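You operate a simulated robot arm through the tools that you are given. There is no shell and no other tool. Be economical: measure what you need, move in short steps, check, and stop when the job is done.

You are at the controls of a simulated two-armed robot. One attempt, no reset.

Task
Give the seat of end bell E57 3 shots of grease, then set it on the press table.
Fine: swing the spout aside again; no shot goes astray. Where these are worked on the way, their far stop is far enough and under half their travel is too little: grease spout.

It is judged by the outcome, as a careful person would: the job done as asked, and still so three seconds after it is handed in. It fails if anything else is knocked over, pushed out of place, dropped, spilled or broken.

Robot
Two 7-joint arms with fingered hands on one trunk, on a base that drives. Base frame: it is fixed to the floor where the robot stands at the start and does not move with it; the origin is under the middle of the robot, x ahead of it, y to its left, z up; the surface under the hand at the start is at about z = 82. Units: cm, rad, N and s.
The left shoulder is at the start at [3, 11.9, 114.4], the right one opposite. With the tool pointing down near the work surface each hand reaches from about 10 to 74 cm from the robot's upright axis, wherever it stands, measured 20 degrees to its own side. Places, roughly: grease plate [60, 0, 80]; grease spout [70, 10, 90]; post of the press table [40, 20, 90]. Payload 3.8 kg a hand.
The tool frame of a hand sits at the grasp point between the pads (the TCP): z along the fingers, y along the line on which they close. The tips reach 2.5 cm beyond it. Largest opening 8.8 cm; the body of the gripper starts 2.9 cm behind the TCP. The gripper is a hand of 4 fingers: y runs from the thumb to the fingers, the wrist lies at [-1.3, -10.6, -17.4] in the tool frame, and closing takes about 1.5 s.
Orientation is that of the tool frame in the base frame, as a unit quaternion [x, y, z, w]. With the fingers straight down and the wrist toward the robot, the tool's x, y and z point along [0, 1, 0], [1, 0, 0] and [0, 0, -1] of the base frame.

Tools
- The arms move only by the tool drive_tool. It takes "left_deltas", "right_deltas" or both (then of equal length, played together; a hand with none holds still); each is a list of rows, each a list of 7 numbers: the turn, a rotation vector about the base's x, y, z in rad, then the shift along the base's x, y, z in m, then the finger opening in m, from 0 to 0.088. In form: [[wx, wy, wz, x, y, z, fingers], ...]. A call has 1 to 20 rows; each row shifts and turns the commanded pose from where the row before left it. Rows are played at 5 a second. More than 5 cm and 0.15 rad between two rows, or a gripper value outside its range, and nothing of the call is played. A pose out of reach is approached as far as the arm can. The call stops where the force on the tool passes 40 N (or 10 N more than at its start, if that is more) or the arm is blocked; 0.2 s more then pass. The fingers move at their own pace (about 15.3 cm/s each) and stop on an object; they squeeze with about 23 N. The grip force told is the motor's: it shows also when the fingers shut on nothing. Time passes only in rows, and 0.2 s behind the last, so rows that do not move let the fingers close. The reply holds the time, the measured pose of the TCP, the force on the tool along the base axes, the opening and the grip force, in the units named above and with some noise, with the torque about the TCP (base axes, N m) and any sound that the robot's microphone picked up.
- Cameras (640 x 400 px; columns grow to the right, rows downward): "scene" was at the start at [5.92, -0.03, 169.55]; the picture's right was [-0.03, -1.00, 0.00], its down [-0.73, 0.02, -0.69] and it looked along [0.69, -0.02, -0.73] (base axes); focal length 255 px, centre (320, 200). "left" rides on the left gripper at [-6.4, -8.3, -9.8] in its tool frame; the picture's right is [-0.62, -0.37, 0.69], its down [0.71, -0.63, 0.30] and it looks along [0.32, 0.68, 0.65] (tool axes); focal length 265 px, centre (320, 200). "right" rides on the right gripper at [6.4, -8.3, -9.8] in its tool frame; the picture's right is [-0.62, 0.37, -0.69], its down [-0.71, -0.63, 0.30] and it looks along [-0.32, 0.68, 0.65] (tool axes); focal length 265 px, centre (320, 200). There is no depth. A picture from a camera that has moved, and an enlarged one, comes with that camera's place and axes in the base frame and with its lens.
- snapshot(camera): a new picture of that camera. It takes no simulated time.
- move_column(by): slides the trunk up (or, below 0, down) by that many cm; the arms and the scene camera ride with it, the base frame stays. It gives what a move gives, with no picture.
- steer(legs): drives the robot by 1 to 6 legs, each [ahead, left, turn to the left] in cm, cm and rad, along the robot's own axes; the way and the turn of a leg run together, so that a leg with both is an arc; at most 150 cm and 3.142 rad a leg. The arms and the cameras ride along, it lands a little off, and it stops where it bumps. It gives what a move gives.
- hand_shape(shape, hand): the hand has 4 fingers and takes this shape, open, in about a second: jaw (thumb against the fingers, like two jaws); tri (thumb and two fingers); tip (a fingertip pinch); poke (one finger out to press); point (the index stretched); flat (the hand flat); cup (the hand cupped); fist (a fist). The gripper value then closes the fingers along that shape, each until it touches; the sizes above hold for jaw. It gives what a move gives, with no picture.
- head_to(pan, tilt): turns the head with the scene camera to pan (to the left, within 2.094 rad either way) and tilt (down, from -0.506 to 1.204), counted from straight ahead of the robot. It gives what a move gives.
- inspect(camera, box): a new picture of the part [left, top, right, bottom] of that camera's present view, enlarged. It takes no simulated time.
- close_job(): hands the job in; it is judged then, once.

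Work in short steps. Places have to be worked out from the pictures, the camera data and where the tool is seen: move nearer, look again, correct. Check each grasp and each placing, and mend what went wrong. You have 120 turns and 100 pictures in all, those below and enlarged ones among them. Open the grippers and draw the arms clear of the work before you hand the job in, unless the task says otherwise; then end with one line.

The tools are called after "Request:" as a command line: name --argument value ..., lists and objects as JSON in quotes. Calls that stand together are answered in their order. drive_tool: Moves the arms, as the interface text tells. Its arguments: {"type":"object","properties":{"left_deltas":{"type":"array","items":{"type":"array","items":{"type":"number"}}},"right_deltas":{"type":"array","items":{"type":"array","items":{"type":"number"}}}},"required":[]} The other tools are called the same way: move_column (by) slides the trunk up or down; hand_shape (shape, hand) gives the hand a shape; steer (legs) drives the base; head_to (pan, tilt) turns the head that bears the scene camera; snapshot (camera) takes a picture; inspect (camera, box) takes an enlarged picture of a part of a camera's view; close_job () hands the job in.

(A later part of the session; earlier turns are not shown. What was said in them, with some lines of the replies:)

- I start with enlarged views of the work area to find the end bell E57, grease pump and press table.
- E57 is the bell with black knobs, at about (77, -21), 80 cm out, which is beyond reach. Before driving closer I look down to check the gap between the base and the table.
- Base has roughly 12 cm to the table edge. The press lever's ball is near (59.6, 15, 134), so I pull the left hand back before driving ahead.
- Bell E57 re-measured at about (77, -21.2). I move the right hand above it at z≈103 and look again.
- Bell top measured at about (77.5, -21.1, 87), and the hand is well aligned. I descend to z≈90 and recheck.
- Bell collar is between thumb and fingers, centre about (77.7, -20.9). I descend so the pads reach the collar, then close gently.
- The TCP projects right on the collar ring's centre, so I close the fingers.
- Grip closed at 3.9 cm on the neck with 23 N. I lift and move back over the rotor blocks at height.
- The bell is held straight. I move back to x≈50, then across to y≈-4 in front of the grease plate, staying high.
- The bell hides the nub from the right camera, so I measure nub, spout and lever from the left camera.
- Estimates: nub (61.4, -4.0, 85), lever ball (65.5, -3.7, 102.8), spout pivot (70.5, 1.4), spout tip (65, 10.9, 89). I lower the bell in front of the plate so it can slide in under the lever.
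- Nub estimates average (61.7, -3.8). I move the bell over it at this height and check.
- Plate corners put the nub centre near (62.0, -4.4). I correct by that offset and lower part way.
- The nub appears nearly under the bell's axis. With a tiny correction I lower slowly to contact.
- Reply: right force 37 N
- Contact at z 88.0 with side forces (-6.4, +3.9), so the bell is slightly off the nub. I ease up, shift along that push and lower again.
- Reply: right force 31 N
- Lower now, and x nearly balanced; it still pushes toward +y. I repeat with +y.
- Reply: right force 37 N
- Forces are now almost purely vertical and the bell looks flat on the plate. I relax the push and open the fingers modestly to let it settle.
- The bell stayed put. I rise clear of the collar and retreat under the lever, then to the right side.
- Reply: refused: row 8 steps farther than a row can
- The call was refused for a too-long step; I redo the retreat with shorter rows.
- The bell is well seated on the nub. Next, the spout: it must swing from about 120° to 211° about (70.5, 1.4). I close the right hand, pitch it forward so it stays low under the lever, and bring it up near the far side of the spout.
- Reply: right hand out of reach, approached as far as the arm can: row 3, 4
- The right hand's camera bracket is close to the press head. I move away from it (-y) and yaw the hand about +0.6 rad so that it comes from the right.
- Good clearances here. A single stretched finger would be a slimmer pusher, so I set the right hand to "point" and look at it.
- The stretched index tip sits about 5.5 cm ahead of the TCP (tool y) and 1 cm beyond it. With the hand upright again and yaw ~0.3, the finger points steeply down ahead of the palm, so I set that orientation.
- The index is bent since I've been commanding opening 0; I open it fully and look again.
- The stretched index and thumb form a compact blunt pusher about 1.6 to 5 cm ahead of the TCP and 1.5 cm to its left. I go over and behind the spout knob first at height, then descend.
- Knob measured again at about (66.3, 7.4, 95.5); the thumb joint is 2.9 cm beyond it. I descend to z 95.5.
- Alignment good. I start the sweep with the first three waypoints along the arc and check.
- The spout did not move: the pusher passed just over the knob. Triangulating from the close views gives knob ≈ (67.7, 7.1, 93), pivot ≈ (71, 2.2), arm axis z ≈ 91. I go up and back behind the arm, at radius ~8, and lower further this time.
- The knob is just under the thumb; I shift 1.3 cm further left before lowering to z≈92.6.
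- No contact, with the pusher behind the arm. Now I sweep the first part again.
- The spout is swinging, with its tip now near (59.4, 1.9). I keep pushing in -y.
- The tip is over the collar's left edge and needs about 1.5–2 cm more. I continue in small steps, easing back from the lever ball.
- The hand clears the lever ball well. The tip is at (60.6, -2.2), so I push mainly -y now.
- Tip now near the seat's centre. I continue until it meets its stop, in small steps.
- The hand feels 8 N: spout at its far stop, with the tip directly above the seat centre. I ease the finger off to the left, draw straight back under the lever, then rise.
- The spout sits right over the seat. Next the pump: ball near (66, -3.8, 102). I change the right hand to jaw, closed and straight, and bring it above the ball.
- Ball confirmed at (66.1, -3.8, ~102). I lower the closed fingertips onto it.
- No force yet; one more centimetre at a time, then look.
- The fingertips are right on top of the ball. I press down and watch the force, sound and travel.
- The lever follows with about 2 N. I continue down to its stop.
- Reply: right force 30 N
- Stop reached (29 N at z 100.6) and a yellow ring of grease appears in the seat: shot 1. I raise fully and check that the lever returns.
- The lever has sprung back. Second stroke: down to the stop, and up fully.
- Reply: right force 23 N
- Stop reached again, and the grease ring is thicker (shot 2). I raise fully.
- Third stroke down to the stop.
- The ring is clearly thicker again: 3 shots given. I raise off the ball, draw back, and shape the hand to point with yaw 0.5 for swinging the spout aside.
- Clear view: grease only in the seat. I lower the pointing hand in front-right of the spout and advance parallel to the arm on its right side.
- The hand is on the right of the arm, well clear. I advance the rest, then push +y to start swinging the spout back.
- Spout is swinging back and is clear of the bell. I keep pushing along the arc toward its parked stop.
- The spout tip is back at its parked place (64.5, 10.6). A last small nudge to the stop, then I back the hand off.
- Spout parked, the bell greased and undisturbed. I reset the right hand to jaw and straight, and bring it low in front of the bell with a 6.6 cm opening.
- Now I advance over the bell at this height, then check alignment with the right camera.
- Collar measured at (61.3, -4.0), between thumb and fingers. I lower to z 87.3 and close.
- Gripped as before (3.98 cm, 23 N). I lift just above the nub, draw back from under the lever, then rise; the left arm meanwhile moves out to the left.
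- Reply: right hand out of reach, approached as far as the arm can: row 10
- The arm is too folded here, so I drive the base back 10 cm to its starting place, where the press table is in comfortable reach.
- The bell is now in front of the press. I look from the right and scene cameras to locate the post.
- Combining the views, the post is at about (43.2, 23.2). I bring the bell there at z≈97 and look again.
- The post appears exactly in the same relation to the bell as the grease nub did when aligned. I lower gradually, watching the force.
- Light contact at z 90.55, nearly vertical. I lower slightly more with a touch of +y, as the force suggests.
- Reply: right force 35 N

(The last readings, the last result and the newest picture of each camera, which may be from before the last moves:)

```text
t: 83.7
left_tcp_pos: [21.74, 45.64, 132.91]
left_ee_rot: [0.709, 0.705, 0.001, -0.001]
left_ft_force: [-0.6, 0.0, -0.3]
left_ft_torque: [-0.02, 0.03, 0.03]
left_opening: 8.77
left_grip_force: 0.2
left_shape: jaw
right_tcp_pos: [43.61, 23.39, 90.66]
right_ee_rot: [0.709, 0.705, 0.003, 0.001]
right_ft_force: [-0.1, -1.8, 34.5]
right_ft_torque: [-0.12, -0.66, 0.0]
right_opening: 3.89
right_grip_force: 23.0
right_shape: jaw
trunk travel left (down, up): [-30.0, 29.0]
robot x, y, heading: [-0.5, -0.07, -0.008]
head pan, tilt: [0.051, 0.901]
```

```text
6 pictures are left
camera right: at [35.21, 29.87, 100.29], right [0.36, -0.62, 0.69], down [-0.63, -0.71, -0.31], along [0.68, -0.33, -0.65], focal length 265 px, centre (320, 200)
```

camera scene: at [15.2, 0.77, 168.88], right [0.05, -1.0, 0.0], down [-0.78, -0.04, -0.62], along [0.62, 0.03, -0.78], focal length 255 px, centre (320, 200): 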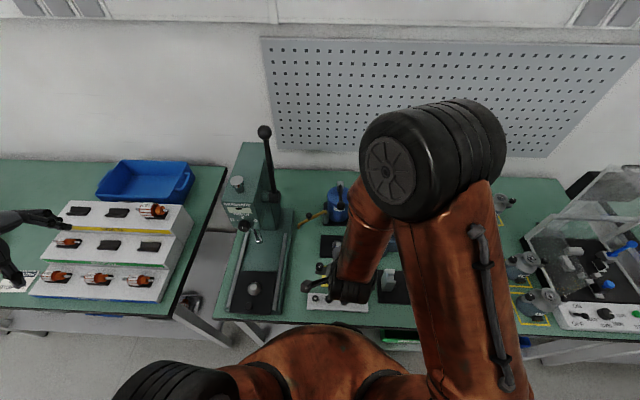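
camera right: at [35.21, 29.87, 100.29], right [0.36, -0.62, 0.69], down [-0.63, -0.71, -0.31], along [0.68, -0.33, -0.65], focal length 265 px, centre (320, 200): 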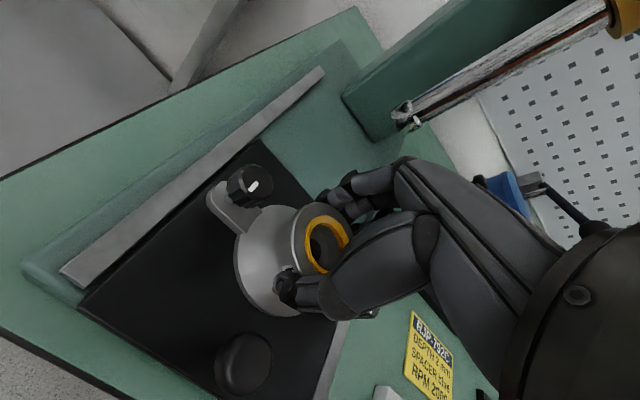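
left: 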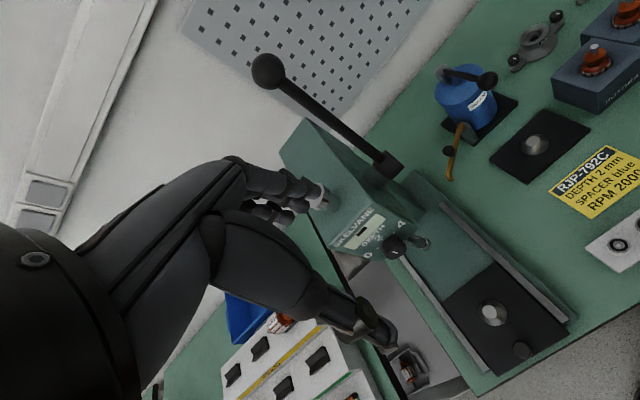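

Seated or nearly so; the torque suggests contact toward +x. I try a 3 mm +x shift with a small lift to see if it settles lower.

Request:
drive_tool --right_deltas '[[0, 0, 0, 0.001, 0, 0.006, 0.02], [0, 0, 0, 0.002, 0, 0, 0.02], [0, 0, 0, 0, 0, -0.004, 0.02], [0, 0, 0, 0, 0, -0.003, 0.02], [0, 0, 0, 0, 0, 0, 0.02]]'

```text
t: 84.9
left_tcp_pos: [21.72, 45.74, 133.07]
left_ee_rot: [0.709, 0.705, 0.002, 0.0]
left_ft_force: [0.4, 0.1, 0.0]
left_ft_torque: [0.01, 0.01, 0.01]
left_opening: 8.78
left_grip_force: 0.0
left_shape: jaw
right_tcp_pos: [43.96, 23.35, 90.62]
right_ee_rot: [0.71, 0.704, 0.004, 0.001]
right_ft_force: [0.3, 0.4, 37.8]
right_ft_torque: [-0.07, -0.64, -0.05]
right_opening: 3.88
right_grip_force: 23.8
right_shape: jaw
trunk travel left (down, up): [-30.0, 29.0]
robot x, y, heading: [-0.69, 0.21, -0.004]
head pan, tilt: [0.051, 0.901]
```

Same height and no side force: the bell sits flat on the table with the post in its bore. I relax the push and open the fingers.

Request:
drive_tool --right_deltas '[[0, 0, 0, -0.001, 0, 0.004, 0.03], [0, 0, 0, 0, 0, 0, 0.045], [0, 0, 0, 0, 0, 0, 0.055], [0, 0, 0, 0, 0, 0, 0.062], [0, 0, 0, 0, 0, 0, 0.068], [0, 0, 0, 0, 0, 0, 0.068]]'

Request:
inspect --camera "right" --box '[180, 140, 420, 320]'

```text
t: 86.3
left_tcp_pos: [22.01, 45.83, 132.71]
left_ee_rot: [0.709, 0.705, 0.0, 0.001]
left_ft_force: [-0.3, 0.2, 0.2]
left_ft_torque: [0.01, 0.01, 0.01]
left_opening: 8.77
left_grip_force: 0.1
left_shape: jaw
right_tcp_pos: [43.81, 23.25, 90.45]
right_ee_rot: [0.709, 0.705, 0.0, 0.0]
right_ft_force: [-0.7, -0.9, 0.4]
right_ft_torque: [0.02, -0.03, 0.01]
right_opening: 6.76
right_grip_force: 0.1
right_shape: jaw
trunk travel left (down, up): [-30.0, 29.0]
robot x, y, heading: [-0.53, 0.27, -0.005]
head pan, tilt: [0.051, 0.901]
```

```text
2.22 times, centred on (300, 230) of right
camera zoom: at [35.41, 29.82, 100.26], right [0.37, -0.62, 0.69], down [-0.63, -0.71, -0.3], along [0.68, -0.33, -0.65], focal length 590 px, centre (364, 133)
```

zoom: 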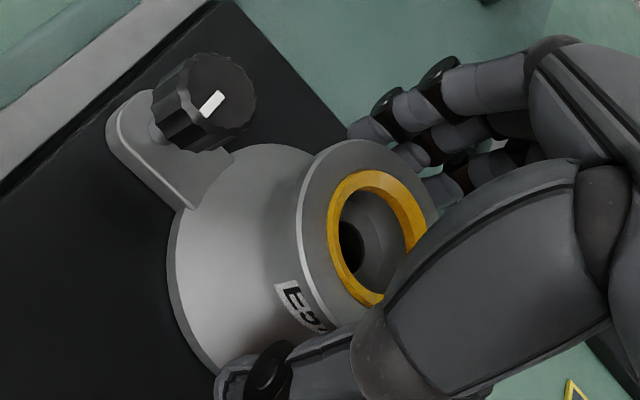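

The bell rests level. I raise the hand straight up off the collar in small steps, then draw back to the robot.

Request:
drive_tool --right_deltas '[[0, 0, 0, 0, 0, 0.01, 0.07], [0, 0, 0, 0, 0, 0.015, 0.07], [0, 0, 0, 0, 0, 0.02, 0.07], [0, 0, 0, -0.03, 0, 0.005, 0.07], [0, 0, 0, -0.03, 0, 0.02, 0.07], [0, 0, 0, -0.01, 0, 0.04, 0.07]]'

Request:
drive_tool --right_deltas '[[0, 0, 0, 0.005, -0.04, 0.01, 0.07], [0, 0, 0, 0.005, -0.045, 0, 0.07], [0, 0, 0, 0, -0.045, 0, 0.07], [0, 0, 0, 0, -0.045, 0, 0.07], [0, 0, 0, 0, -0.045, 0, 0.07], [0, 0, 0, 0, -0.045, 0, 0.07], [0, 0, 0, 0, -0.045, 0, 0.07], [0, 0, 0, 0, -0.045, 0, 0.07], [0, 0, 0, 0, -0.045, 0, 0.07]]'

Request:
inspect --camera "scene" --box '[200, 150, 360, 270]'

```text
t: 87.7
left_tcp_pos: [22.0, 45.77, 132.92]
left_ee_rot: [0.709, 0.705, 0.0, 0.0]
left_ft_force: [1.1, -0.4, -0.1]
left_ft_torque: [0.02, -0.01, 0.01]
left_opening: 8.74
left_grip_force: 0.1
left_shape: jaw
right_tcp_pos: [36.42, 23.25, 101.25]
right_ee_rot: [0.709, 0.705, -0.001, 0.0]
right_ft_force: [-0.6, -0.1, -0.2]
right_ft_torque: [0.0, 0.01, 0.04]
right_opening: 6.96
right_grip_force: 0.1
right_shape: jaw
trunk travel left (down, up): [-30.0, 29.0]
robot x, y, heading: [-0.27, 0.03, -0.008]
head pan, tilt: [0.051, 0.901]
```

```text
t: 89.7
left_tcp_pos: [22.12, 45.62, 132.86]
left_ee_rot: [0.709, 0.705, 0.001, -0.001]
left_ft_force: [0.8, 0.6, 0.6]
left_ft_torque: [-0.01, 0.01, -0.02]
left_opening: 8.76
left_grip_force: 0.1
left_shape: jaw
right_tcp_pos: [37.79, -17.1, 102.43]
right_ee_rot: [0.709, 0.705, -0.001, -0.001]
right_ft_force: [0.1, -0.2, 0.3]
right_ft_torque: [-0.01, 0.0, 0.02]
right_opening: 6.97
right_grip_force: 0.0
right_shape: jaw
trunk travel left (down, up): [-30.0, 29.0]
robot x, y, heading: [-0.1, -0.0, -0.003]
head pan, tilt: [0.051, 0.901]
```

```text
3.33 times, centred on (280, 210) of scene
camera zoom: at [4.98, 0.41, 168.89], right [0.05, -1.0, 0.0], down [-0.78, -0.03, -0.62], along [0.62, 0.03, -0.78], focal length 850 px, centre (453, 167)
```

zoom: 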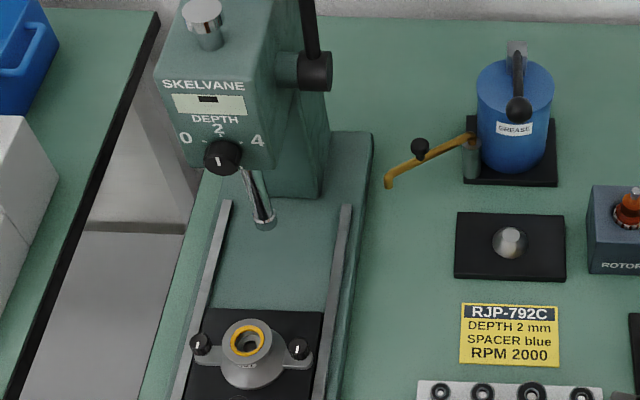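

The bell sits on the press table, and the spout is parked. One closer look to check that it sits level on the post.

Request:
inspect --camera "scene" --box '[240, 235, 304, 285]'

Request:
snapshot --camera "scene"

```text
8.00 times, centred on (272, 260) of scene
camera zoom: at [4.98, 0.41, 168.89], right [0.05, -1.0, 0.0], down [-0.78, -0.03, -0.62], along [0.62, 0.03, -0.78], focal length 2040 px, centre (704, -280)
```

zoom: 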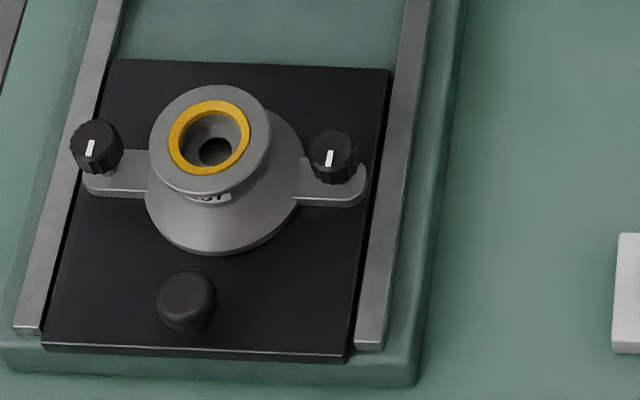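

```text
2 pictures are left
camera scene: at [4.98, 0.41, 168.89], right [0.05, -1.0, 0.0], down [-0.78, -0.03, -0.62], along [0.62, 0.03, -0.78], focal length 255 px, centre (320, 200)
```

scene: 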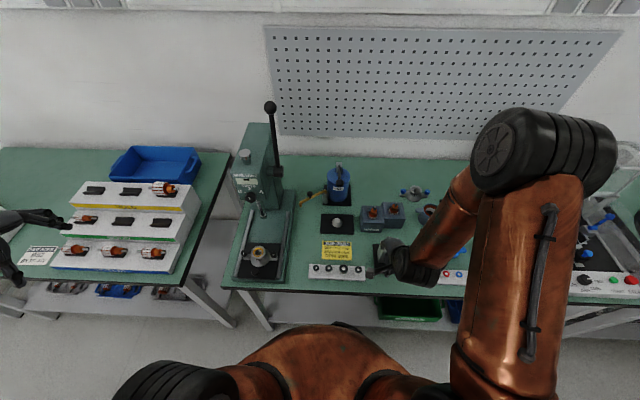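

Request:
inspect --camera "scene" --box '[244, 240, 284, 270]'

```text
13.33 times, centred on (264, 255) of scene
camera zoom: at [4.98, 0.41, 168.89], right [0.05, -1.0, 0.0], down [-0.78, -0.03, -0.62], along [0.62, 0.03, -0.78], focal length 3400 px, centre (1067, -533)
```

zoom: 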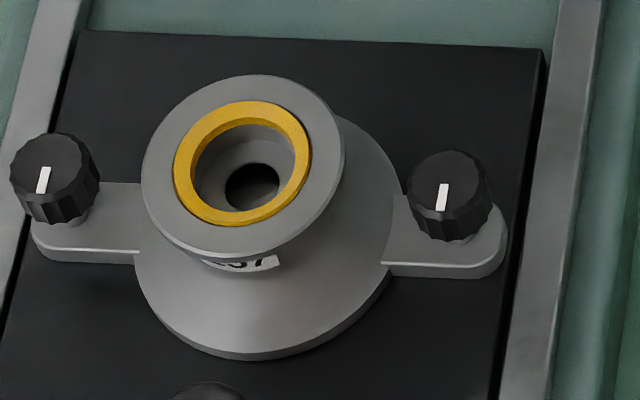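

The bell is level and seated, with the post visible in its bore. The grease sits only in the seat, the spout is parked, and both hands are open and clear, so I hand in the job.

Request:
close_job

```text
The job is handed in.
```

I gave the seat of end bell E57 its 3 shots of grease and set the bell on the press table. It sits level there on the post. The spout is swung back aside, no grease went astray, and I saw nothing else disturbed.
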